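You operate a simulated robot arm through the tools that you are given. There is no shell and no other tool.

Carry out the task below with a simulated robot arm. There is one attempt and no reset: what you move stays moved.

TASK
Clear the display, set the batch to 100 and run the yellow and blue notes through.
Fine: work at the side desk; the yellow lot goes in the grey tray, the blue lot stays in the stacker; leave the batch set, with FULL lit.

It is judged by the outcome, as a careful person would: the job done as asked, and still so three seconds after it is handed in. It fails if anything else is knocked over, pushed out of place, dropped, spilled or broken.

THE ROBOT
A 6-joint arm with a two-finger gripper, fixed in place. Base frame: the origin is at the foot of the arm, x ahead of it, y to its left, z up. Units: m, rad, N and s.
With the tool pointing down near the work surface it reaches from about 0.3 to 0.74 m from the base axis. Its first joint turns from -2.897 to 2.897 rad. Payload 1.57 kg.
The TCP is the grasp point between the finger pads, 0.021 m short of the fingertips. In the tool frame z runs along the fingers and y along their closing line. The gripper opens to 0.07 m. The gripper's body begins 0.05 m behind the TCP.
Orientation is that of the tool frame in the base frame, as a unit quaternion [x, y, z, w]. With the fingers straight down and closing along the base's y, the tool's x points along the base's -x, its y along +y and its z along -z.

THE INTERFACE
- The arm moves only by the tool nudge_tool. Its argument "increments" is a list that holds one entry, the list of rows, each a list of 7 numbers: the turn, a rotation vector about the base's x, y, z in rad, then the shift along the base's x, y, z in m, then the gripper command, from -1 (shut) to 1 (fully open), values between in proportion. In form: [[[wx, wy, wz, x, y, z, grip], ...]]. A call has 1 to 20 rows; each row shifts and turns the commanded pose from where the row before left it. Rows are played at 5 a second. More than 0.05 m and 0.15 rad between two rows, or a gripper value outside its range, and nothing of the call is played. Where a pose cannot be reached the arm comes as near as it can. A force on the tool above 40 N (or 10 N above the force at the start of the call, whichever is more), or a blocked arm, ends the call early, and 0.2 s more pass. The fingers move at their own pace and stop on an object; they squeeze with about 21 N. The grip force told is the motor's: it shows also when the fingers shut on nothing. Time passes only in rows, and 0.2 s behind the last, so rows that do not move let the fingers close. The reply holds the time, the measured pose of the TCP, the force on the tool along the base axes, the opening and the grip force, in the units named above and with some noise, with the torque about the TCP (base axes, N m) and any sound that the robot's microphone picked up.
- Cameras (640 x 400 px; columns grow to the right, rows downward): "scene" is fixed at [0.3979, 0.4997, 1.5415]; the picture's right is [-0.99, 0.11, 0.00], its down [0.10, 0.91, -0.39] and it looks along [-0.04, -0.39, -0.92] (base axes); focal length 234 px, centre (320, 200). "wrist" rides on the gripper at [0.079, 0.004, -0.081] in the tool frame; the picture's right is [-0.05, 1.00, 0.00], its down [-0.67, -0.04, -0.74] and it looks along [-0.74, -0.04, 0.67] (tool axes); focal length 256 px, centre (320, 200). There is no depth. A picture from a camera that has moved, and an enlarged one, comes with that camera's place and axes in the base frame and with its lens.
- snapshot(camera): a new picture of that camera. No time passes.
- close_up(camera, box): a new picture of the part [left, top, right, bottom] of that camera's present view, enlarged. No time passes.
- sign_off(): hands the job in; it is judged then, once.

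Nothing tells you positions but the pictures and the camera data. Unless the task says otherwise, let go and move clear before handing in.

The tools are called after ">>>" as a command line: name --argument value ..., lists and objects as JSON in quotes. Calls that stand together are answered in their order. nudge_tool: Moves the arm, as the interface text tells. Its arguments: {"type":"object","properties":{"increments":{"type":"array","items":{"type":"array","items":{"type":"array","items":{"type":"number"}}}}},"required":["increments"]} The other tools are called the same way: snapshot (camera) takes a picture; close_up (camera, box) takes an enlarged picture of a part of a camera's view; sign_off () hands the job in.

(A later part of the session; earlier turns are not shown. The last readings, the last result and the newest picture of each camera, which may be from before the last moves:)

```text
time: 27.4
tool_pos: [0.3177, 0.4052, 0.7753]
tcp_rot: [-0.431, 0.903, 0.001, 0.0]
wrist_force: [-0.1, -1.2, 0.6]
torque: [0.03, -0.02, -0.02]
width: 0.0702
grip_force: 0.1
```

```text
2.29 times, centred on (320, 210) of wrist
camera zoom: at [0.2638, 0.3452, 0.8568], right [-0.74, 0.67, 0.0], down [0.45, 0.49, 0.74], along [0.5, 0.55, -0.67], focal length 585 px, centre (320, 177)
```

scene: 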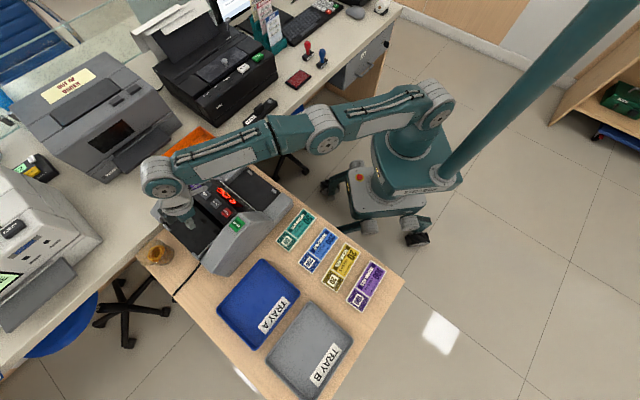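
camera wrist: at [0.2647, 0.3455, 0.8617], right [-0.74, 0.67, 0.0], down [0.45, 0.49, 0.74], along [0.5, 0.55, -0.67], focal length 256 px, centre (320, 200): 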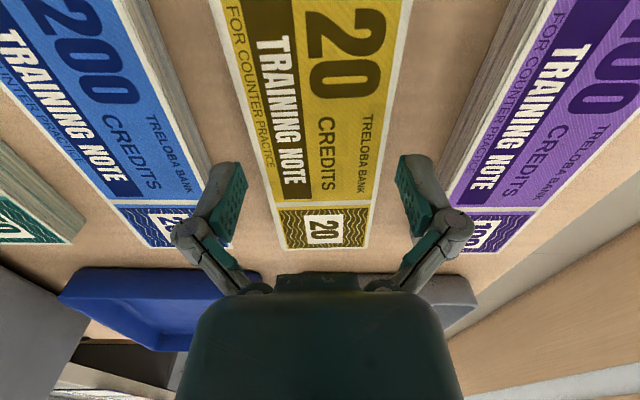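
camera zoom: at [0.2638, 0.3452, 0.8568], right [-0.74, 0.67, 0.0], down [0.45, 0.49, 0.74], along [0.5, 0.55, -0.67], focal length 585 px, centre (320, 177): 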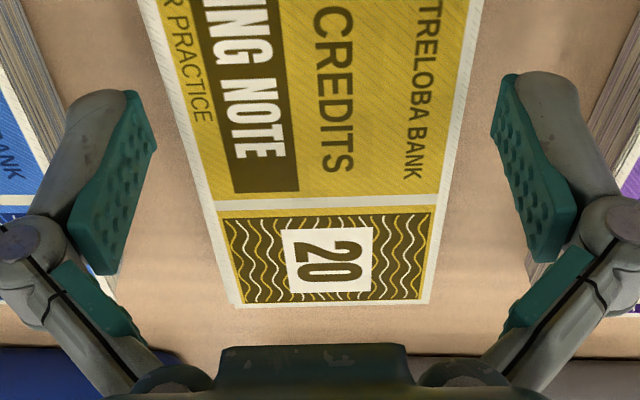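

>>> nudge_tool --increments '[[[0, 0, 0, 0, 0, -0.002, 1], [0, 0, 0, 0, 0, -0.002, 1], [0, 0, 0, 0, 0, 0, 1]]]'

>>> close_up --camera "wrist" --box '[180, 130, 460, 290]'

```text
time: 28.2
tool_pos: [0.3164, 0.4044, 0.7717]
tcp_rot: [-0.431, 0.902, 0.001, 0.0]
wrist_force: [-0.2, 0.6, -0.9]
torque: [-0.01, -0.01, 0.03]
width: 0.0701
grip_force: 0.0
```

```text
2.29 times, centred on (320, 210) of wrist
camera zoom: at [0.2639, 0.3446, 0.8534], right [-0.74, 0.67, 0.0], down [0.45, 0.49, 0.75], along [0.5, 0.55, -0.67], focal length 585 px, centre (320, 177)
```

zoom: 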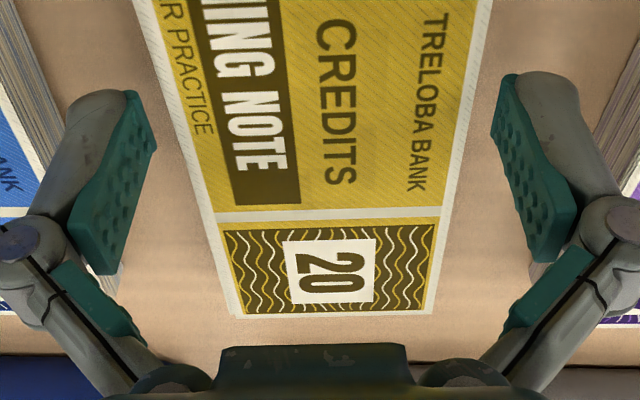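

>>> nudge_tool --increments '[[[0, 0, 0, 0, 0, -0.002, 1], [0, 0, 0, 0, 0, -0.002, 1], [0, 0, 0, 0, 0, 0, 1]]]'

```text
time: 29.0
tool_pos: [0.3184, 0.4038, 0.7686]
tcp_rot: [-0.43, 0.903, 0.0, 0.0]
wrist_force: [-0.2, 0.8, 0.1]
torque: [-0.02, 0.01, -0.04]
width: 0.0702
grip_force: 0.1
```

The fingertips are now well below the bundle's top (≈0.765). Closing on the yellow bundle.

>>> nudge_tool --increments '[[[0, 0, 0, 0, 0, 0, -1], [0, 0, 0, 0, 0, 0, -1], [0, 0, 0, 0, 0, 0, -1]]]'

>>> close_up --camera "wrist" --box '[180, 60, 460, 290]'

```text
time: 29.8
tool_pos: [0.3179, 0.4049, 0.7684]
tcp_rot: [-0.43, 0.903, 0.001, 0.0]
wrist_force: [0.8, 0.1, 14.0]
torque: [-0.02, 0.04, -0.05]
width: 0.0592
grip_force: 20.9
```

```text
1.74 times, centred on (320, 175) of wrist
camera zoom: at [0.2643, 0.3451, 0.8496], right [-0.74, 0.67, 0.0], down [0.45, 0.49, 0.75], along [0.5, 0.56, -0.67], focal length 445 px, centre (320, 244)
```

zoom: 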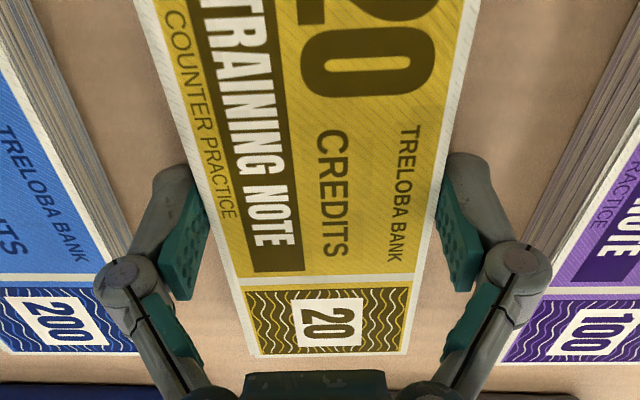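

The bundle is gripped (width 0.059 m). Lifting it straight up.

>>> nudge_tool --increments '[[[0, 0, 0, 0, 0, 0.005, -1], [0, 0, 0, 0, 0, 0.02, -1], [0, 0, 0, 0, 0, 0.03, -1], [0, 0, 0, 0, 0, 0.04, -1], [0, 0, 0, 0, 0, 0.04, -1], [0, 0, 0, 0, 0, 0.04, -1], [0, 0, 0, 0, 0, 0, -1]]]'

>>> snapshot --camera "wrist"

>>> snapshot --camera "scene"

```text
time: 31.4
tool_pos: [0.3193, 0.4062, 0.9426]
tcp_rot: [-0.43, 0.903, 0.0, 0.0]
wrist_force: [-0.8, -0.1, -2.2]
torque: [-0.01, -0.02, -0.01]
width: 0.0594
grip_force: 20.5
```

```text
taken
camera wrist: at [0.2655, 0.3472, 1.0235], right [-0.74, 0.67, 0.0], down [0.45, 0.49, 0.74], along [0.5, 0.55, -0.67], focal length 256 px, centre (320, 200)
```

wrist: 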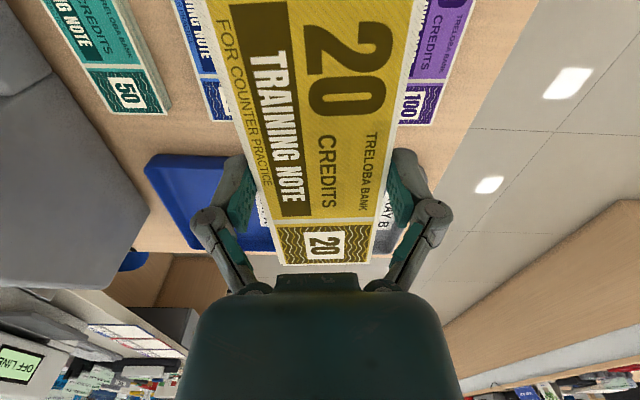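

```text
taken
```

scene: 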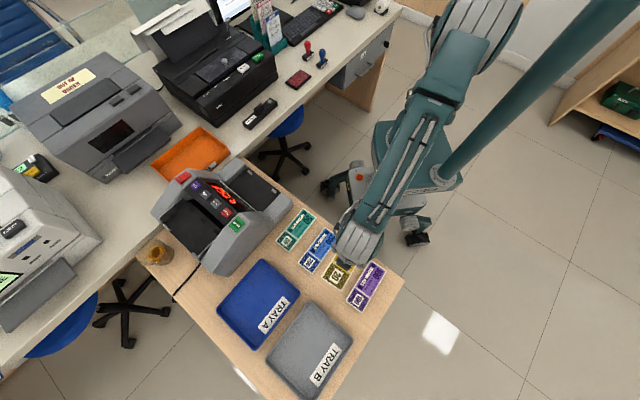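

Yellow is held firmly and level (~0.2 kg). Now raising, turning it 90° so its long side lies across the counter, and moving toward the hopper at a safe height.

>>> nudge_tool --increments '[[[0, 0, 0, 0, 0, 0.045, -1], [0, 0, 0, 0, 0, 0.045, -1], [0, 0, -0.1391, 0.0235, -0.0096, 0, -1], [0, 0, -0.1391, 0.0235, -0.0096, 0, -1], [0, 0, -0.1391, 0.0235, -0.0096, 0, -1], [0, 0, -0.1391, 0.0235, -0.0096, 0, -1], [0, 0, -0.1391, 0.0235, -0.0096, 0, -1], [0, 0, -0.1391, 0.0235, -0.0096, 0, -1], [0, 0, -0.1391, 0.0235, -0.0096, 0, -1], [0, 0, -0.1391, 0.0235, -0.0096, 0, -1], [0, 0, -0.1391, 0.0235, -0.0096, 0, -1], [0, 0, -0.1391, 0.0235, -0.0096, 0, -1], [0, 0, -0.1391, 0.0235, -0.0096, 0, -1], [0, 0, -0.1391, 0.0235, -0.0096, 0, -1], [0, 0, 0, 0, 0, 0, -1]]]'

>>> snapshot --camera "wrist"

>>> close_up --camera "scene" --box '[130, 140, 290, 260]'

```text
time: 34.6
tool_pos: [0.6021, 0.2873, 1.0306]
tcp_rot: [0.381, 0.925, -0.001, 0.001]
wrist_force: [0.2, -0.3, -1.4]
torque: [0.0, 0.02, -0.01]
width: 0.0594
grip_force: 20.5
```

```text
taken
camera wrist: at [0.548, 0.3468, 1.1123], right [0.74, 0.67, 0.0], down [0.45, -0.49, 0.75], along [0.5, -0.55, -0.67], focal length 256 px, centre (320, 200)
```

wrist: 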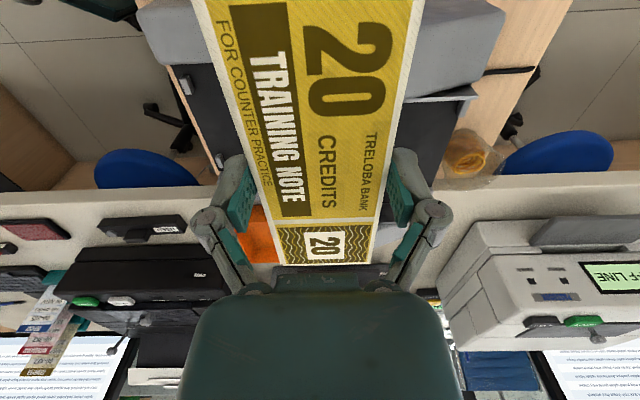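

```text
3.33 times, centred on (210, 200) of scene
camera zoom: at [0.3979, 0.4997, 1.5415], right [-0.99, 0.11, 0.0], down [0.1, 0.91, -0.39], along [-0.04, -0.39, -0.92], focal length 781 px, centre (687, 200)
```

zoom: 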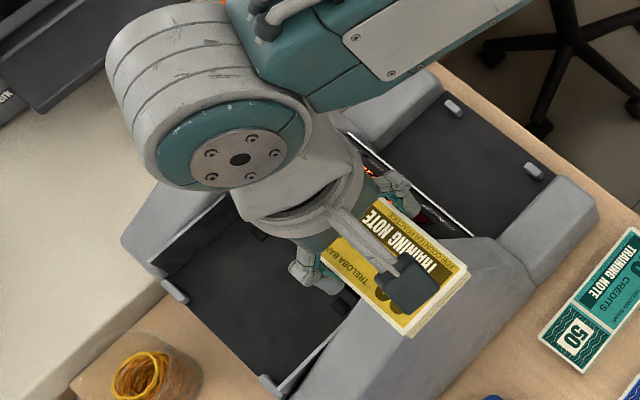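

Bundle is now oriented crosswise. Tilting the tool ~17° outward and advancing over the hopper, still above the counter.

>>> nudge_tool --increments '[[[0.105, -0.105, 0, 0.0264, -0.004, 0, -1], [0.105, -0.105, 0, 0.0264, -0.004, 0, -1], [0, 0, 0, 0.0264, -0.004, -0.01, -1], [0, 0, 0, 0.0264, -0.004, -0.01, -1], [0, 0, 0, 0.0264, -0.004, -0.01, -1], [0, 0, 0, 0, 0, 0, -1]]]'

>>> snapshot --camera "wrist"

>>> close_up --camera "scene" --box '[130, 160, 250, 270]'

```text
time: 36.0
tool_pos: [0.7267, 0.2713, 0.9978]
tcp_rot: [0.375, 0.915, 0.136, 0.057]
wrist_force: [-0.4, 0.2, -0.4]
torque: [0.01, -0.02, -0.01]
width: 0.0593
grip_force: 20.9
out of reach, approached as far as the arm can: row 5
```

```text
taken
camera wrist: at [0.6547, 0.3115, 1.0761], right [0.71, 0.64, 0.29], down [0.3, -0.65, 0.7], along [0.64, -0.41, -0.65], focal length 256 px, centre (320, 200)
```

wrist: 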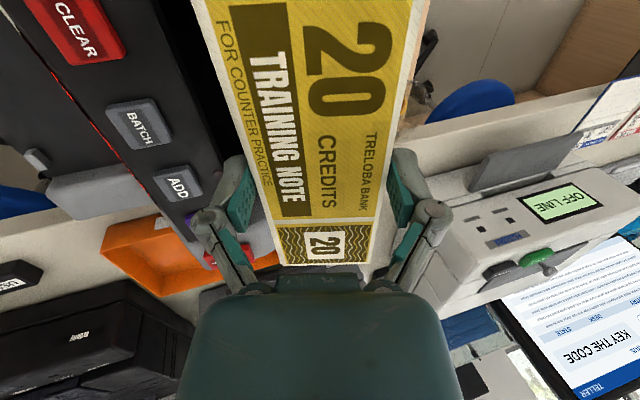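

```text
3.64 times, centred on (190, 215) of scene
camera zoom: at [0.3979, 0.4997, 1.5415], right [-0.99, 0.11, 0.0], down [0.1, 0.91, -0.39], along [-0.04, -0.39, -0.92], focal length 852 px, centre (793, 146)
```

zoom: 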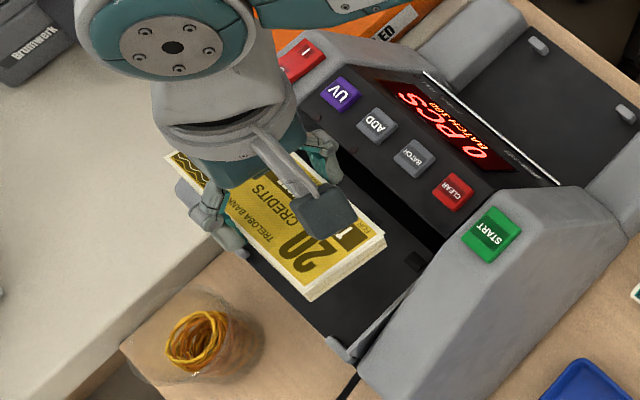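

Slightly short of the hopper centre line along the width (w≈0.322 vs 0.332). I'll lower a little and shift to centre between the side plates.

>>> nudge_tool --increments '[[[0, 0, 0, 0, 0, -0.02, -1], [0, 0, 0, 0.005, -0.002, -0.01, -1], [0, 0, 0, 0.005, -0.002, -0.01, -1], [0, 0, 0, 0, 0, 0, -1]]]'

>>> snapshot --camera "wrist"

>>> close_up --camera "scene" --box '[130, 160, 250, 270]'

```text
time: 37.0
tool_pos: [0.7376, 0.2639, 0.9598]
tcp_rot: [0.376, 0.915, 0.137, 0.059]
wrist_force: [0.2, -0.3, 0.4]
torque: [-0.01, 0.01, 0.02]
width: 0.0592
grip_force: 20.9
```

```text
taken
camera wrist: at [0.6658, 0.3049, 1.0387], right [0.71, 0.64, 0.29], down [0.29, -0.65, 0.7], along [0.64, -0.41, -0.65], focal length 256 px, centre (320, 200)
```

wrist: 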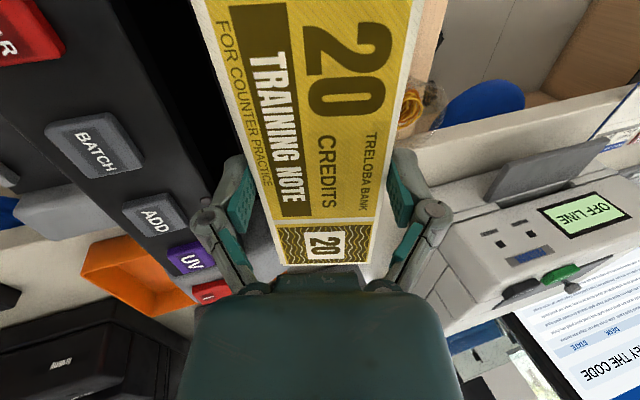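

```text
3.64 times, centred on (190, 215) of scene
camera zoom: at [0.3979, 0.4997, 1.5415], right [-0.99, 0.11, 0.0], down [0.1, 0.91, -0.39], along [-0.04, -0.39, -0.92], focal length 852 px, centre (793, 146)
```

zoom: 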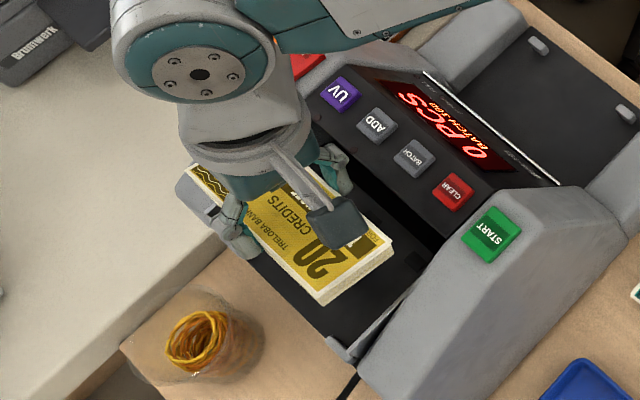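

Over the hopper now. The near finger knuckle would pass close to the panel's back edge, so I'll tilt 3° more and shift ~8 mm further back before lowering.

>>> nudge_tool --increments '[[[0.037, -0.037, 0, 0.002, 0.003, 0, -1], [0, 0, 0, 0.0035, 0.004, -0.01, -1], [0, 0, 0, 0, 0, -0.01, -1], [0, 0, 0, 0, 0, 0, -1]]]'

>>> snapshot --camera "wrist"

>>> close_up --camera "scene" --box '[150, 170, 230, 250]'

```text
time: 38.0
tool_pos: [0.7441, 0.2714, 0.9404]
tcp_rot: [0.373, 0.911, 0.161, 0.068]
wrist_force: [1.0, 0.7, -0.6]
torque: [-0.01, 0.02, 0.0]
width: 0.0594
grip_force: 21.3
```

```text
taken
camera wrist: at [0.6698, 0.3091, 1.0178], right [0.7, 0.63, 0.34], down [0.27, -0.67, 0.69], along [0.67, -0.39, -0.64], focal length 256 px, centre (320, 200)
```

wrist: 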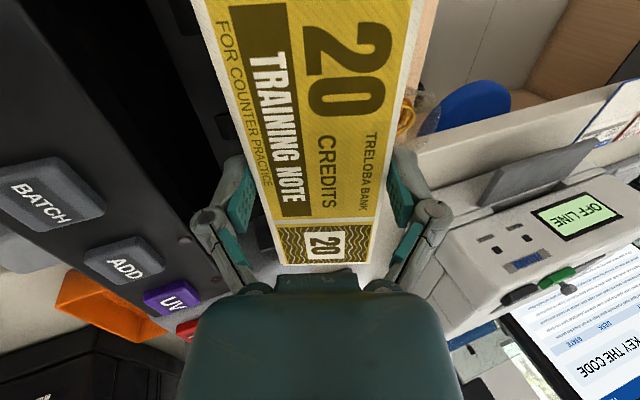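

```text
5.00 times, centred on (190, 210) of scene
camera zoom: at [0.3979, 0.4997, 1.5415], right [-0.99, 0.11, 0.0], down [0.1, 0.91, -0.39], along [-0.04, -0.39, -0.92], focal length 1172 px, centre (970, 150)
```

zoom: 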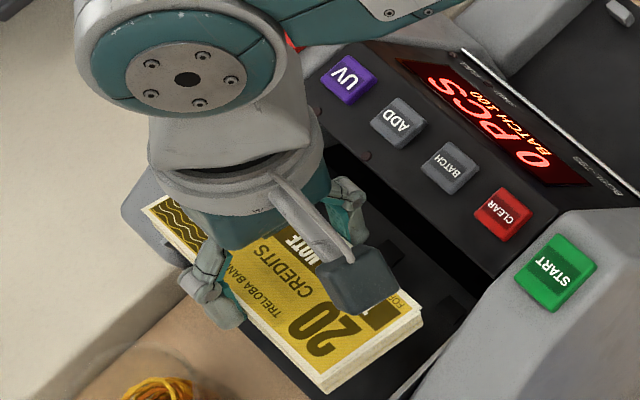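

>>> nudge_tool --increments '[[[0, 0, 0, 0, 0, -0.008, -1], [0, 0, 0, 0, 0, -0.008, -1], [0, 0, 0, 0, 0, -0.005, -1], [0, 0, 0, 0, 0, 0, -1]]]'

>>> snapshot --camera "wrist"

>>> close_up --camera "scene" --box '[150, 170, 230, 250]'

```text
time: 39.0
tool_pos: [0.7447, 0.2725, 0.9199]
tcp_rot: [0.373, 0.911, 0.161, 0.067]
wrist_force: [-0.2, 0.3, -0.2]
torque: [-0.01, -0.03, 0.03]
width: 0.0592
grip_force: 20.6
```

```text
taken
camera wrist: at [0.6698, 0.3103, 0.9969], right [0.7, 0.63, 0.34], down [0.27, -0.67, 0.69], along [0.67, -0.39, -0.64], focal length 256 px, centre (320, 200)
```

wrist: 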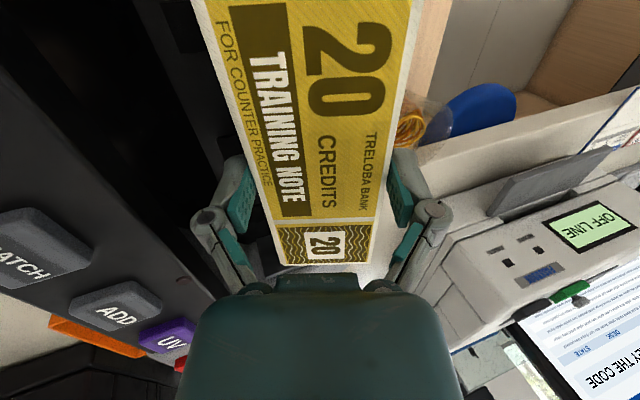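

```text
5.00 times, centred on (190, 210) of scene
camera zoom: at [0.3979, 0.4997, 1.5415], right [-0.99, 0.11, 0.0], down [0.1, 0.91, -0.39], along [-0.04, -0.39, -0.92], focal length 1172 px, centre (970, 150)
```

zoom: 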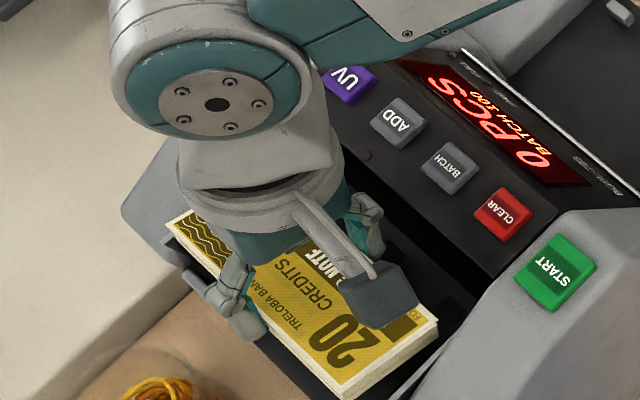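

>>> nudge_tool --increments '[[[0, 0, 0, 0, 0, -0.003, -1], [0, 0, 0, 0, 0, -0.003, -1], [0, 0, 0, 0, 0, 0, -1]]]'

```text
time: 39.8
tool_pos: [0.7444, 0.272, 0.9142]
tcp_rot: [0.374, 0.911, 0.16, 0.069]
wrist_force: [-0.3, -0.4, -0.9]
torque: [-0.03, -0.01, 0.02]
width: 0.059
grip_force: 20.7
```

>>> nudge_tool --increments '[[[0, 0, 0, 0, 0, -0.002, -1], [0, 0, 0, 0, 0, -0.002, -1], [0, 0, 0, 0, 0, 0, -1]]]'

```text
time: 40.6
tool_pos: [0.7427, 0.272, 0.9105]
tcp_rot: [0.373, 0.911, 0.16, 0.068]
wrist_force: [0.3, -0.2, -0.3]
torque: [0.04, 0.02, -0.02]
width: 0.0591
grip_force: 21.0
```

>>> nudge_tool --increments '[[[0, 0, 0, 0, 0, -0.002, -1], [0, 0, 0, 0, 0, -0.002, -1], [0, 0, 0, 0, 0, 0, -1]]]'

>>> snapshot --camera "wrist"

>>> close_up --camera "scene" --box '[150, 170, 230, 250]'

```text
time: 41.4
tool_pos: [0.7437, 0.2721, 0.9063]
tcp_rot: [0.374, 0.911, 0.161, 0.068]
wrist_force: [-0.1, -0.7, -1.2]
torque: [0.03, 0.02, 0.0]
width: 0.0592
grip_force: 20.9
```

```text
taken
camera wrist: at [0.6687, 0.3098, 0.9835], right [0.7, 0.63, 0.34], down [0.27, -0.67, 0.69], along [0.67, -0.39, -0.64], focal length 256 px, centre (320, 200)
```

wrist: 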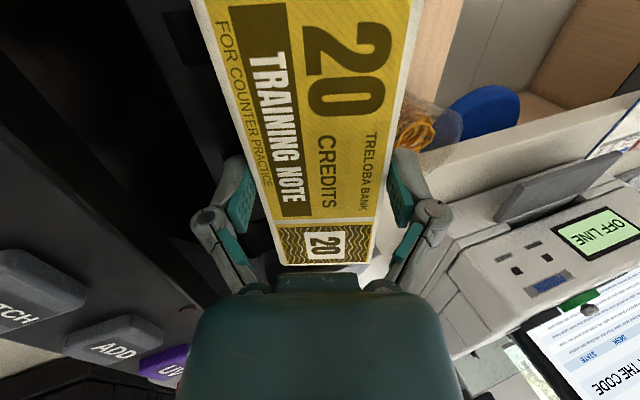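

```text
5.00 times, centred on (190, 210) of scene
camera zoom: at [0.3979, 0.4997, 1.5415], right [-0.99, 0.11, 0.0], down [0.1, 0.91, -0.39], along [-0.04, -0.39, -0.92], focal length 1172 px, centre (970, 150)
```

zoom: 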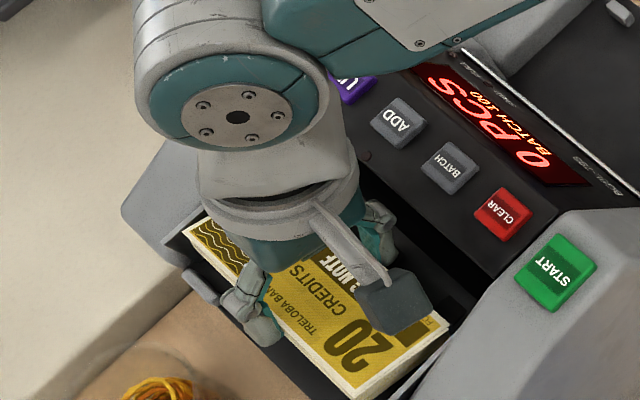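

>>> nudge_tool --increments '[[[0, 0, 0, 0, 0, -0.002, -1], [0, 0, 0, 0, 0, -0.002, -1], [0, 0, 0, 0, 0, 0, -1]]]'

```text
time: 42.2
tool_pos: [0.7432, 0.2708, 0.904]
tcp_rot: [0.374, 0.911, 0.162, 0.07]
wrist_force: [-0.4, -0.4, 6.2]
torque: [-0.08, 0.12, -0.01]
width: 0.0593
grip_force: 20.4
```

Contact felt: the bundle's near edge has touched the hopper floor, and it sits between the side plates. Backing off 1 mm and opening the fingers gently.

>>> nudge_tool --increments '[[[0, 0, 0, 0, 0, 0.001, -1], [0, 0, 0, 0, 0, 0, 0.8], [0, 0, 0, 0, 0, 0, 0.9], [0, 0, 0, 0, 0, 0, 0.9], [0, 0, 0, 0, 0, 0, 0.9]]]'

>>> snapshot --camera "wrist"

>>> close_up --camera "scene" --box '[150, 170, 230, 250]'

```text
time: 43.4
tool_pos: [0.7437, 0.2706, 0.9021]
tcp_rot: [0.374, 0.911, 0.161, 0.068]
wrist_force: [0.4, -0.3, -0.3]
torque: [0.01, 0.02, 0.03]
width: 0.0665
grip_force: 0.0
```

```text
taken
camera wrist: at [0.6688, 0.3094, 0.9799], right [0.7, 0.63, 0.34], down [0.27, -0.67, 0.69], along [0.67, -0.39, -0.64], focal length 256 px, centre (320, 200)
```

wrist: 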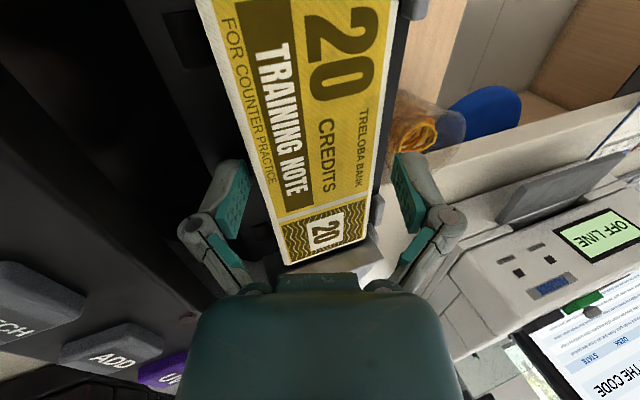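

```text
5.00 times, centred on (190, 210) of scene
camera zoom: at [0.3979, 0.4997, 1.5415], right [-0.99, 0.11, 0.0], down [0.1, 0.91, -0.39], along [-0.04, -0.39, -0.92], focal length 1172 px, centre (970, 150)
```

zoom: 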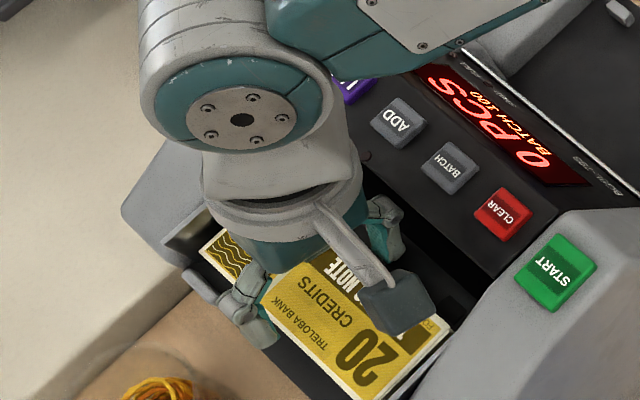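

The yellow bundle dropped flat into the hopper. Raising the fingers straight up and out of it.

>>> nudge_tool --increments '[[[0, 0, 0, 0, 0, 0.012, 0.9], [0, 0, 0, 0, 0, 0.02, 0.9], [0, 0, 0, 0, 0, 0.025, 0.9], [0, 0, 0, 0, 0, 0.025, 0.9], [0, 0, 0, 0, 0, 0, 0.9]]]'

>>> close_up --camera "scene" --box '[150, 170, 230, 250]'

>>> snapshot --camera "wrist"

```text
time: 44.6
tool_pos: [0.7391, 0.2702, 0.9855]
tcp_rot: [0.374, 0.911, 0.161, 0.067]
wrist_force: [-0.7, 0.7, -0.1]
torque: [0.0, 0.01, 0.04]
width: 0.0667
grip_force: 0.0
out of reach, approached as far as the arm can: row 4
```

```text
5.00 times, centred on (190, 210) of scene
camera zoom: at [0.3979, 0.4997, 1.5415], right [-0.99, 0.11, 0.0], down [0.1, 0.91, -0.39], along [-0.04, -0.39, -0.92], focal length 1172 px, centre (970, 150)
```

zoom: 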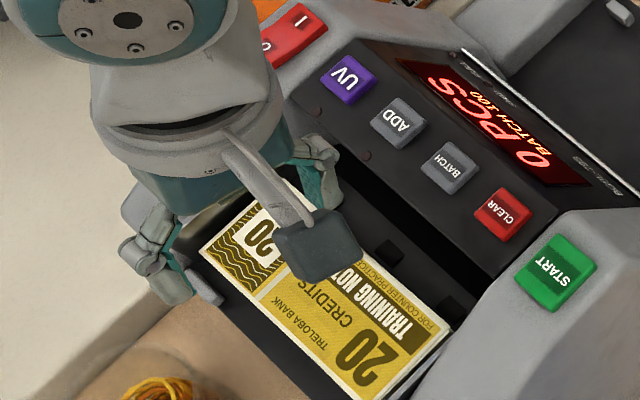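

```text
taken
camera wrist: at [0.6651, 0.3084, 1.0627], right [0.7, 0.63, 0.34], down [0.27, -0.67, 0.69], along [0.67, -0.39, -0.64], focal length 256 px, centre (320, 200)
```

wrist: 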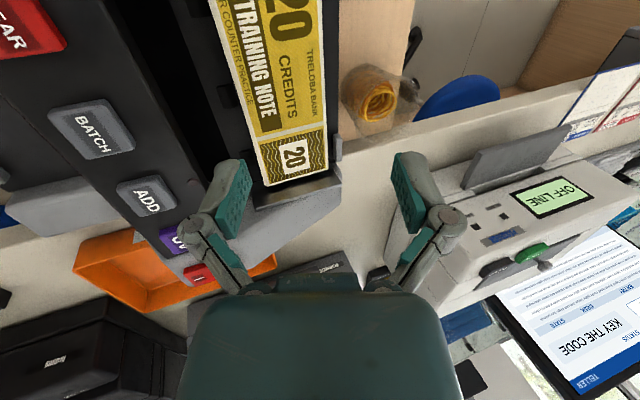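

Yellow is lying flat in the hopper. Closing the gripper, straightening the tool and moving over START.

>>> nudge_tool --increments '[[[0, 0, 0, 0, 0, 0, -1], [0, 0, 0, -0.02, -0.01, 0.005, -1], [-0.0823, 0.0823, 0, -0.03, 0.007, 0, -1], [-0.0823, 0.0823, 0, -0.03, 0.007, 0, -1], [-0.0823, 0.0823, 0, -0.03, 0.007, 0, -1], [0, 0, 0, -0.029, 0.008, 0, -1], [0, 0, 0, 0, 0, 0, -1]]]'

>>> snapshot --camera "wrist"

>>> close_up --camera "scene" --box '[150, 160, 270, 260]'

```text
time: 46.2
tool_pos: [0.599, 0.2878, 0.9917]
tcp_rot: [0.38, 0.925, -0.001, 0.001]
wrist_force: [0.1, -0.2, 0.2]
torque: [-0.02, -0.01, 0.0]
width: 0.0002
grip_force: 21.3
```

```text
taken
camera wrist: at [0.5438, 0.3458, 1.0733], right [0.74, 0.67, 0.0], down [0.45, -0.49, 0.75], along [0.5, -0.55, -0.67], focal length 256 px, centre (320, 200)
```

wrist: 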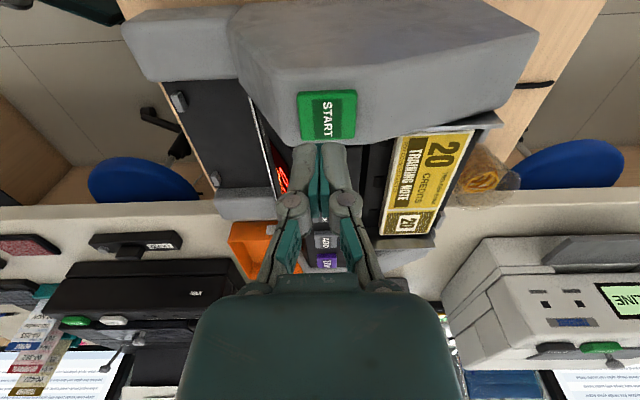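

```text
4.00 times, centred on (210, 210) of scene
camera zoom: at [0.3979, 0.4997, 1.5415], right [-0.99, 0.11, 0.0], down [0.1, 0.91, -0.39], along [-0.04, -0.39, -0.92], focal length 938 px, centre (760, 160)
```

zoom: 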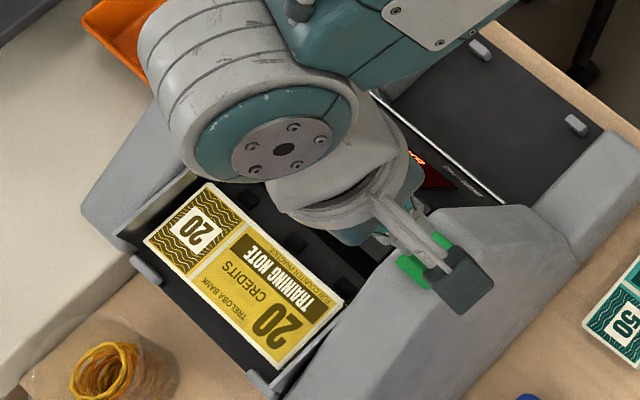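

START is directly below the fingertips. Pressing it gently.

>>> nudge_tool --increments '[[[0, 0, 0, 0.001, 0.002, -0.02, -1], [0, 0, 0, 0, 0, -0.008, -1], [0, 0, 0, 0, 0, -0.004, -1], [0, 0, 0, 0, 0, -0.003, -1], [0, 0, 0, 0, 0, 0, -1]]]'

```text
time: 47.4
tool_pos: [0.6001, 0.2909, 0.955]
tcp_rot: [0.379, 0.925, 0.001, 0.001]
wrist_force: [1.8, 0.9, 2.7]
torque: [0.0, -0.02, 0.01]
width: 0.0063
grip_force: 28.6
heard: click
```

A click was heard. Lifting off START and checking the counter.

>>> nudge_tool --increments '[[[0, 0, 0, 0, 0, 0.02, -1], [0, 0, 0, 0, 0, 0.04, -1], [0, 0, 0, -0.03, 0.03, 0.02, -1], [0, 0, 0, -0.03, 0.03, 0, -1], [0, 0, 0, 0, 0, 0, -1]]]'

>>> snapshot --camera "scene"

>>> close_up --camera "scene" --box '[150, 150, 290, 260]'

>>> snapshot --camera "wrist"

```text
time: 48.6
tool_pos: [0.5394, 0.3499, 1.0375]
tcp_rot: [0.38, 0.925, 0.001, 0.002]
wrist_force: [0.3, 0.4, -0.1]
torque: [-0.02, 0.01, 0.0]
width: 0.0001
grip_force: 29.0
```

```text
taken
```

scene: 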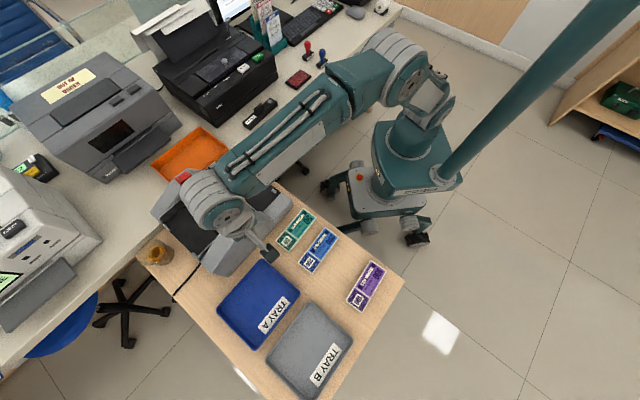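

```text
3.64 times, centred on (220, 205) of scene
camera zoom: at [0.3979, 0.4997, 1.5415], right [-0.99, 0.11, 0.0], down [0.1, 0.91, -0.39], along [-0.04, -0.39, -0.92], focal length 852 px, centre (684, 182)
```

zoom: 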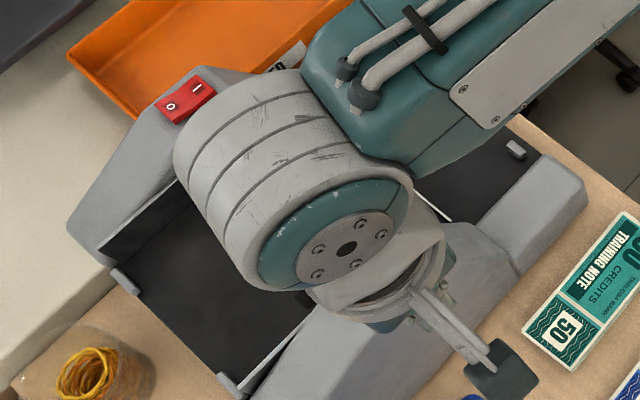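

```text
taken
camera wrist: at [0.4854, 0.4075, 1.118], right [0.74, 0.67, 0.0], down [0.45, -0.49, 0.75], along [0.5, -0.55, -0.67], focal length 256 px, centre (320, 200)
```

wrist: 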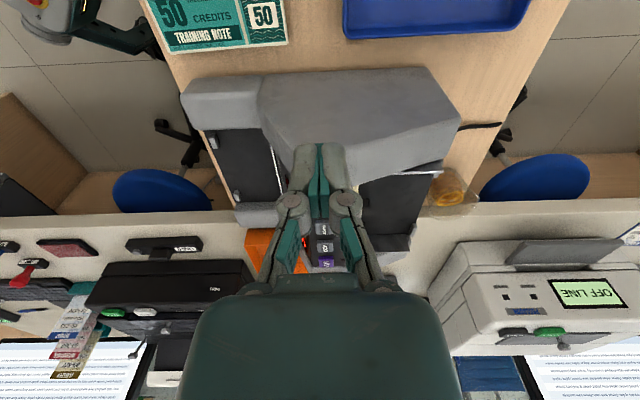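

The notes left the hopper, so the count is running. I'll move the arm clear to read the display.

>>> nudge_tool --increments '[[[0, 0, 0, -0.035, 0.01, 0.01, -1], [0, 0, 0, -0.035, 0.01, 0.01, -1], [0, 0, 0, -0.035, 0.01, 0.01, -1], [0, 0, 0, -0.035, 0.01, 0.01, -1], [0, 0, 0, 0, 0, 0, -1], [0, 0, 0, 0, 0, 0, -1], [0, 0, 0, 0, 0, 0, -1]]]'

>>> close_up --camera "scene" --box '[150, 150, 290, 260]'

>>> snapshot --camera "wrist"

```text
time: 50.2
tool_pos: [0.3987, 0.3901, 1.0758]
tcp_rot: [0.379, 0.925, -0.001, 0.0]
wrist_force: [0.1, 0.3, 0.0]
torque: [0.02, 0.01, 0.0]
width: 0.0001
grip_force: 28.4
```

```text
3.64 times, centred on (220, 205) of scene
camera zoom: at [0.3979, 0.4997, 1.5415], right [-0.99, 0.11, 0.0], down [0.1, 0.91, -0.39], along [-0.04, -0.39, -0.92], focal length 852 px, centre (684, 182)
```

zoom: 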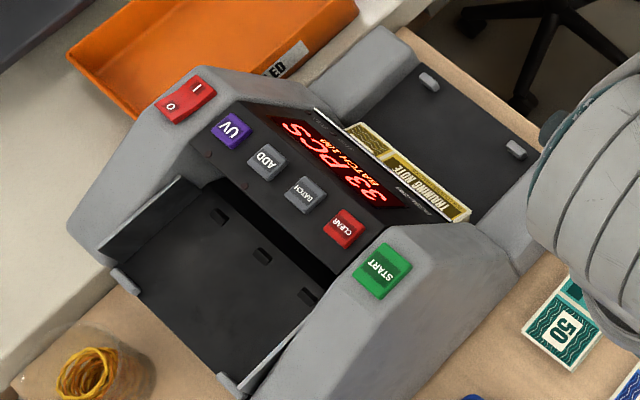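

```text
taken
camera wrist: at [0.3442, 0.4473, 1.1563], right [0.74, 0.67, 0.0], down [0.45, -0.49, 0.75], along [0.5, -0.55, -0.67], focal length 256 px, centre (320, 200)
```

wrist: 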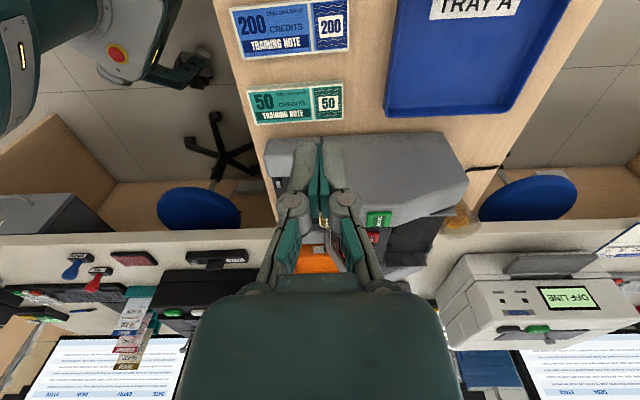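

>>> close_up --camera "scene" --box '[205, 160, 285, 220]'

>>> nudge_tool --increments '[[[0, 0, 0, 0, 0, 0, -1], [0, 0, 0, 0, 0, 0, -1], [0, 0, 0, 0, 0, 0, -1], [0, 0, 0, 0, 0, 0, -1], [0, 0, 0, 0, 0, 0, -1]]]'

>>> close_up --camera "scene" --box '[205, 160, 285, 220]'

```text
6.67 times, centred on (245, 190) of scene
camera zoom: at [0.3979, 0.4997, 1.5415], right [-0.99, 0.11, 0.0], down [0.1, 0.91, -0.39], along [-0.04, -0.39, -0.92], focal length 1562 px, centre (820, 267)
```

zoom: 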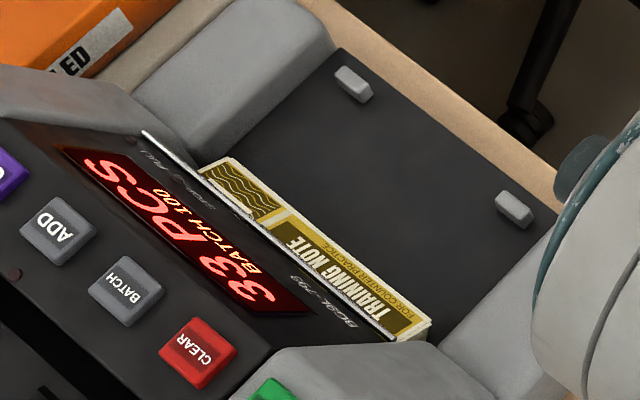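

```text
time: 51.4
tool_pos: [0.3997, 0.3896, 1.0749]
tcp_rot: [0.379, 0.925, -0.001, 0.001]
wrist_force: [0.7, -0.2, 0.0]
torque: [0.02, -0.02, -0.01]
width: 0.0
grip_force: 28.7
```

```text
6.67 times, centred on (245, 190) of scene
camera zoom: at [0.3979, 0.4997, 1.5415], right [-0.99, 0.11, 0.0], down [0.1, 0.91, -0.39], along [-0.04, -0.39, -0.92], focal length 1562 px, centre (820, 267)
```

zoom: 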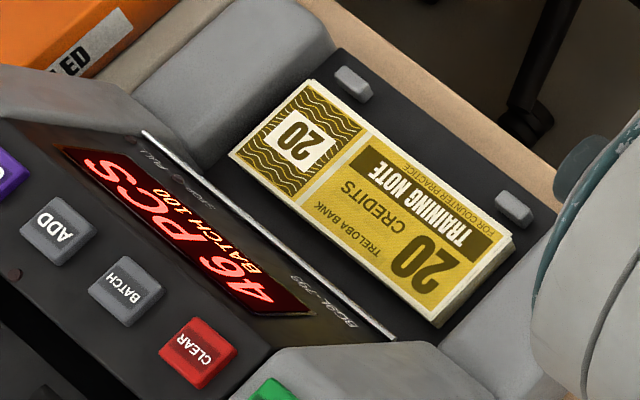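

The bundle is being delivered into the stacker and the display is counting up (33 → 46). Waiting for it to finish.

>>> nudge_tool --increments '[[[0, 0, 0, 0, 0, 0, -1], [0, 0, 0, 0, 0, 0, -1], [0, 0, 0, 0, 0, 0, -1], [0, 0, 0, 0, 0, 0, -1], [0, 0, 0, 0, 0, 0, -1], [0, 0, 0, 0, 0, 0, -1], [0, 0, 0, 0, 0, 0, -1], [0, 0, 0, 0, 0, 0, -1], [0, 0, 0, 0, 0, 0, -1], [0, 0, 0, 0, 0, 0, -1]]]'

>>> close_up --camera "scene" --box '[205, 160, 285, 220]'

```text
time: 53.6
tool_pos: [0.3988, 0.3905, 1.0744]
tcp_rot: [0.379, 0.925, 0.0, 0.001]
wrist_force: [0.0, -0.2, 0.5]
torque: [0.02, 0.0, 0.02]
width: 0.0
grip_force: 28.4
```

```text
6.67 times, centred on (245, 190) of scene
camera zoom: at [0.3979, 0.4997, 1.5415], right [-0.99, 0.11, 0.0], down [0.1, 0.91, -0.39], along [-0.04, -0.39, -0.92], focal length 1562 px, centre (820, 267)
```

zoom: 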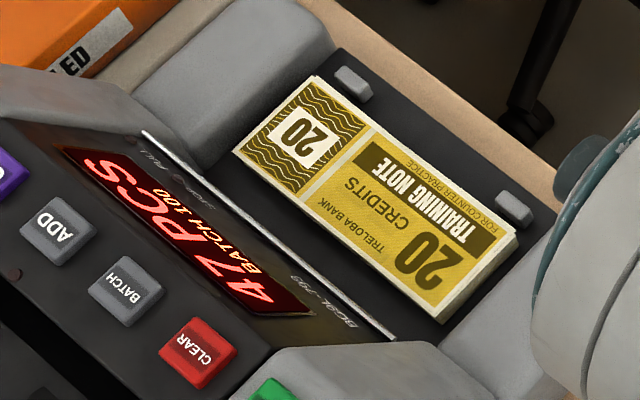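

The yellow lot counted 47, so FULL isn't lit yet; 100 would need both lots to add up. I'll compare bundle thicknesses to judge the blue count before deciding about the ADD mode.

>>> close_up --camera "wrist" --box '[220, 0, 360, 130]'

>>> close_up --camera "scene" --box '[270, 200, 390, 310]'

>>> close_up --camera "scene" --box '[180, 160, 240, 220]'

```text
3.08 times, centred on (290, 65) of wrist
camera zoom: at [0.3443, 0.4473, 1.1563], right [0.74, 0.67, 0.0], down [0.45, -0.49, 0.75], along [0.5, -0.55, -0.67], focal length 788 px, centre (412, 615)
```

zoom: 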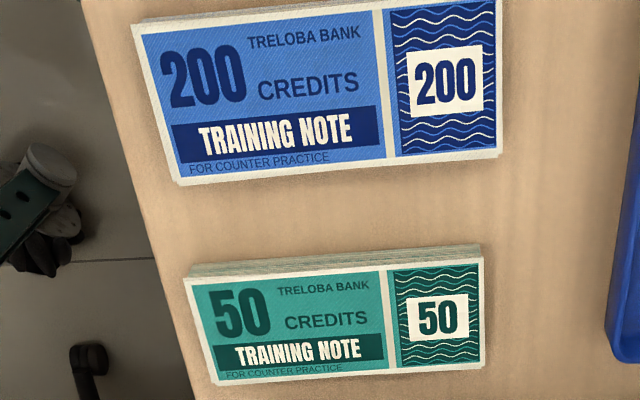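

```text
3.64 times, centred on (330, 255) of scene
camera zoom: at [0.3979, 0.4997, 1.5415], right [-0.99, 0.11, 0.0], down [0.1, 0.91, -0.39], along [-0.04, -0.39, -0.92], focal length 852 px, centre (284, 0)
```

zoom: 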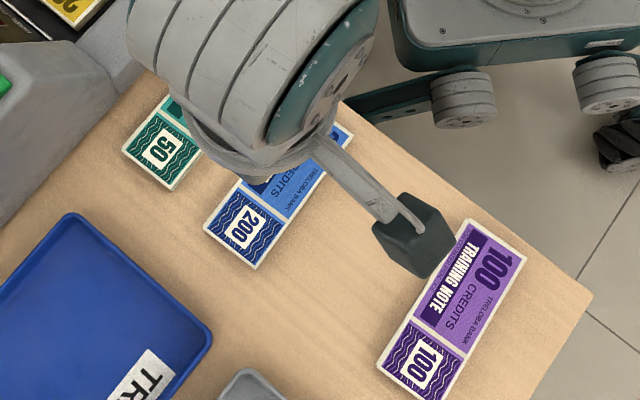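

```text
6.67 times, centred on (210, 190) of scene
camera zoom: at [0.3979, 0.4997, 1.5415], right [-0.99, 0.11, 0.0], down [0.1, 0.91, -0.39], along [-0.04, -0.39, -0.92], focal length 1562 px, centre (1053, 267)
```

zoom: 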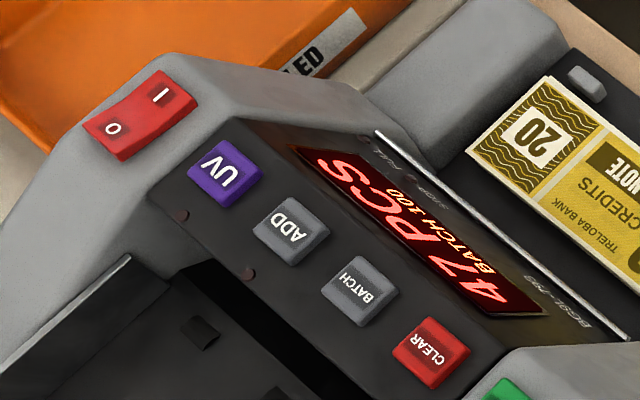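

Bundles look equally thick, so blue can't be ~100 on its own; 47 + 53 must accumulate, which is what the ADD mode (its lamp is dark now) is for. I'll move over ADD, with a slight tilt for reach.

>>> nudge_tool --increments '[[[0.0495, -0.0495, 0, 0.0324, -0.0226, 0, -1], [0.0495, -0.0495, 0, 0.0324, -0.0226, 0, -1], [0, 0, 0, 0.0324, -0.0226, 0, -1], [0, 0, 0, 0.0324, -0.0226, 0, -1], [0, 0, 0, 0.0324, -0.0226, -0.01, -1], [0, 0, 0, 0.0324, -0.0226, -0.015, -1], [0, 0, 0, 0.0324, -0.0226, -0.015, -1], [0, 0, 0, 0.0324, -0.0226, -0.015, -1], [0, 0, 0, 0.0325, -0.0227, -0.015, -1], [0, 0, 0, 0, 0, -0.02, -1], [0, 0, 0, 0, 0, 0, -1]]]'

>>> snapshot --camera "wrist"

>>> close_up --camera "scene" --box '[180, 150, 280, 230]'

```text
time: 56.0
tool_pos: [0.6924, 0.1866, 0.9837]
tcp_rot: [0.379, 0.923, 0.065, 0.029]
wrist_force: [-0.4, 0.6, 0.3]
torque: [0.0, -0.05, 0.0]
width: 0.0003
grip_force: 28.2
```

```text
taken
camera wrist: at [0.6297, 0.2371, 1.0647], right [0.73, 0.67, 0.14], down [0.37, -0.57, 0.73], along [0.57, -0.48, -0.66], focal length 256 px, centre (320, 200)
```

wrist: 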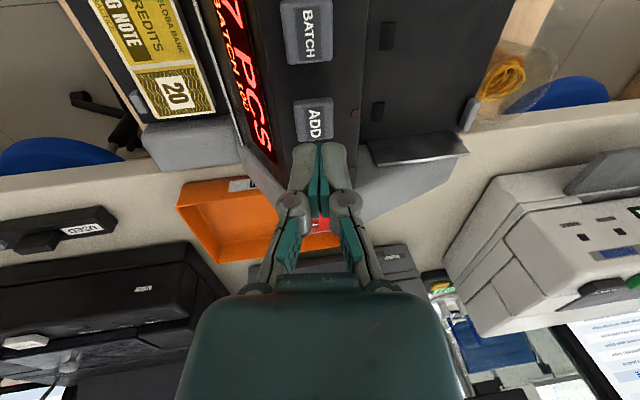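

```text
5.00 times, centred on (230, 190) of scene
camera zoom: at [0.3979, 0.4997, 1.5415], right [-0.99, 0.11, 0.0], down [0.1, 0.91, -0.39], along [-0.04, -0.39, -0.92], focal length 1172 px, centre (770, 250)
```

zoom: 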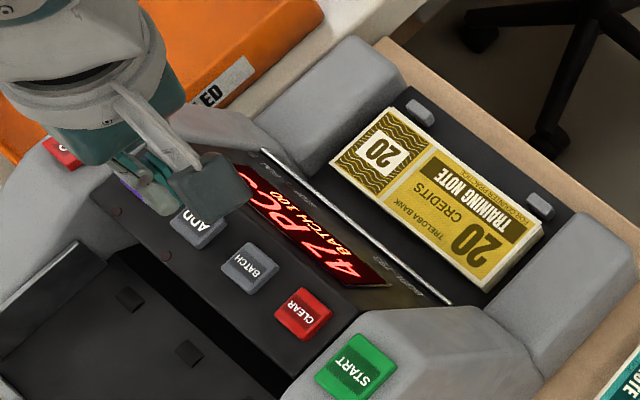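

Fingertips are over ADD. Pressing it once.

>>> nudge_tool --increments '[[[0, 0, 0, 0, 0.001, -0.016, -1], [0, 0, 0, 0, 0, -0.006, -1], [0, 0, 0, 0, 0, -0.004, -1], [0, 0, 0, 0, 0, -0.003, -1], [0, 0, 0, 0, 0, 0, -1]]]'

>>> snapshot --camera "wrist"

```text
time: 57.2
tool_pos: [0.6928, 0.1883, 0.9558]
tcp_rot: [0.378, 0.923, 0.065, 0.029]
wrist_force: [1.5, 0.6, 0.3]
torque: [0.0, -0.01, 0.03]
width: 0.0001
grip_force: 28.2
```

```text
taken
camera wrist: at [0.6305, 0.2385, 1.0371], right [0.73, 0.67, 0.14], down [0.37, -0.57, 0.73], along [0.57, -0.48, -0.66], focal length 256 px, centre (320, 200)
```

wrist: 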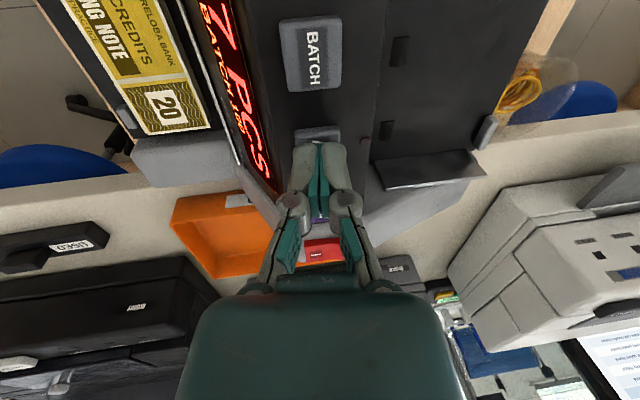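

>>> nudge_tool --increments '[[[0, 0, 0, 0, 0, -0.003, -1], [0, 0, 0, 0, 0, 0, -1]]]'

>>> close_up --camera "wrist" --box '[190, 0, 460, 200]'

```text
time: 57.8
tool_pos: [0.6938, 0.1872, 0.9532]
tcp_rot: [0.378, 0.923, 0.065, 0.029]
wrist_force: [0.6, 0.3, 3.4]
torque: [0.04, 0.03, 0.03]
width: 0.0
grip_force: 28.5
heard: click
```

```text
2.00 times, centred on (325, 100) of wrist
camera zoom: at [0.6305, 0.2382, 1.0336], right [0.73, 0.67, 0.14], down [0.37, -0.57, 0.73], along [0.57, -0.48, -0.66], focal length 512 px, centre (310, 400)
```

zoom: 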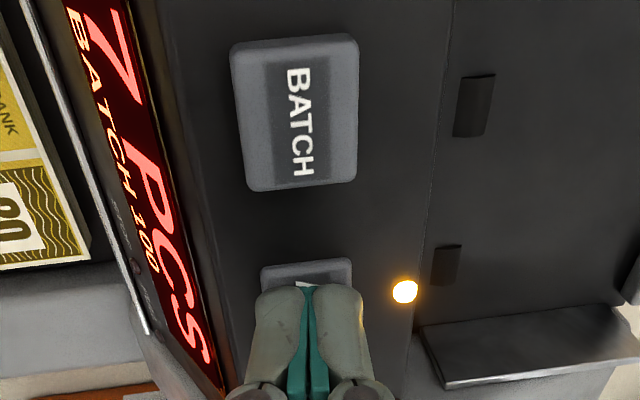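

ADD's lamp is lit and the display still reads 47 PCS, BATCH 100. Now rising and moving over the stacker to pick up the yellow bundle.

>>> nudge_tool --increments '[[[0, 0, 0, 0, 0, 0.03, -1], [0, 0, 0, 0, 0, 0.04, -1], [-0.0495, 0.0495, 0, -0.0357, -0.0223, 0, -1], [-0.0495, 0.0495, 0, -0.0357, -0.0223, 0, 1], [0, 0, 0, -0.0357, -0.0223, 0, 1], [0, 0, 0, 0, 0, 0, 1]]]'

>>> snapshot --camera "wrist"

>>> close_up --camera "scene" --box '[190, 150, 290, 230]'

```text
time: 59.2
tool_pos: [0.586, 0.1238, 1.0213]
tcp_rot: [0.38, 0.925, 0.0, 0.001]
wrist_force: [-0.8, 0.0, -0.5]
torque: [-0.01, 0.02, -0.02]
width: 0.0701
grip_force: 0.0
```

```text
taken
camera wrist: at [0.5318, 0.1809, 1.102], right [0.74, 0.67, 0.0], down [0.45, -0.49, 0.75], along [0.5, -0.55, -0.67], focal length 256 px, centre (320, 200)
```

wrist: 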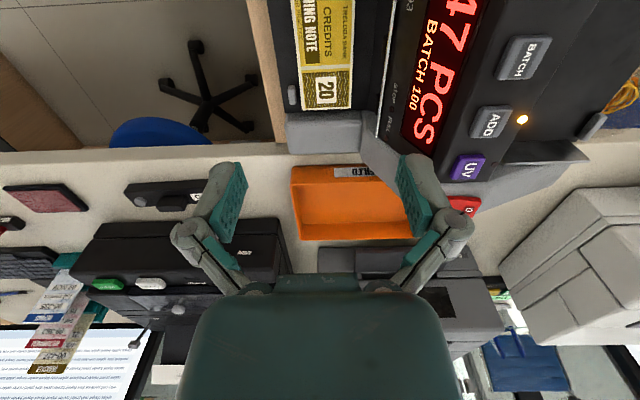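

```text
5.00 times, centred on (240, 190) of scene
camera zoom: at [0.3979, 0.4997, 1.5415], right [-0.99, 0.11, 0.0], down [0.1, 0.91, -0.39], along [-0.04, -0.39, -0.92], focal length 1172 px, centre (720, 250)
```

zoom: 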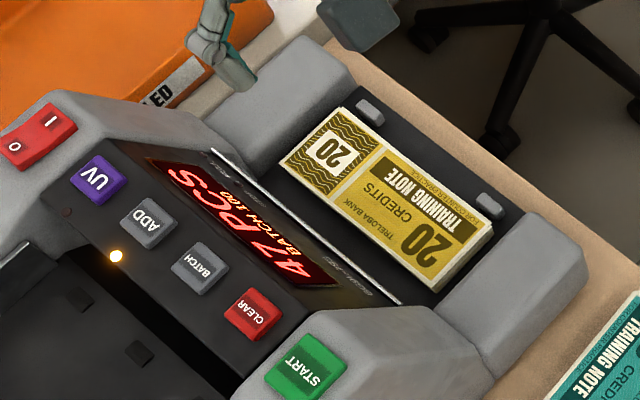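

The yellow bundle lies across the stacker just below me, close to the display panel's lower lip. I'll zoom to check finger clearance at the lip and the two posts.

>>> close_up --camera "wrist" --box '[270, 0, 430, 140]'

>>> close_up --camera "scene" --box '[215, 160, 275, 215]'

```text
2.86 times, centred on (350, 70) of wrist
camera zoom: at [0.5318, 0.1809, 1.102], right [0.74, 0.67, 0.0], down [0.45, -0.49, 0.75], along [0.5, -0.55, -0.67], focal length 731 px, centre (234, 571)
```

zoom: 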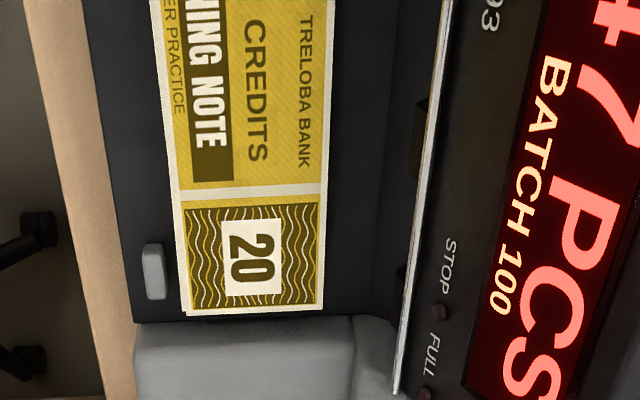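

```text
7.27 times, centred on (245, 188) of scene
camera zoom: at [0.3979, 0.4997, 1.5415], right [-0.99, 0.11, 0.0], down [0.1, 0.91, -0.39], along [-0.04, -0.39, -0.92], focal length 1705 px, centre (866, 291)
```

zoom: 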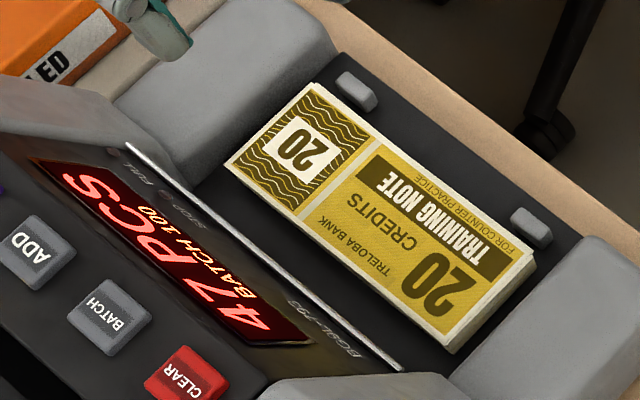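

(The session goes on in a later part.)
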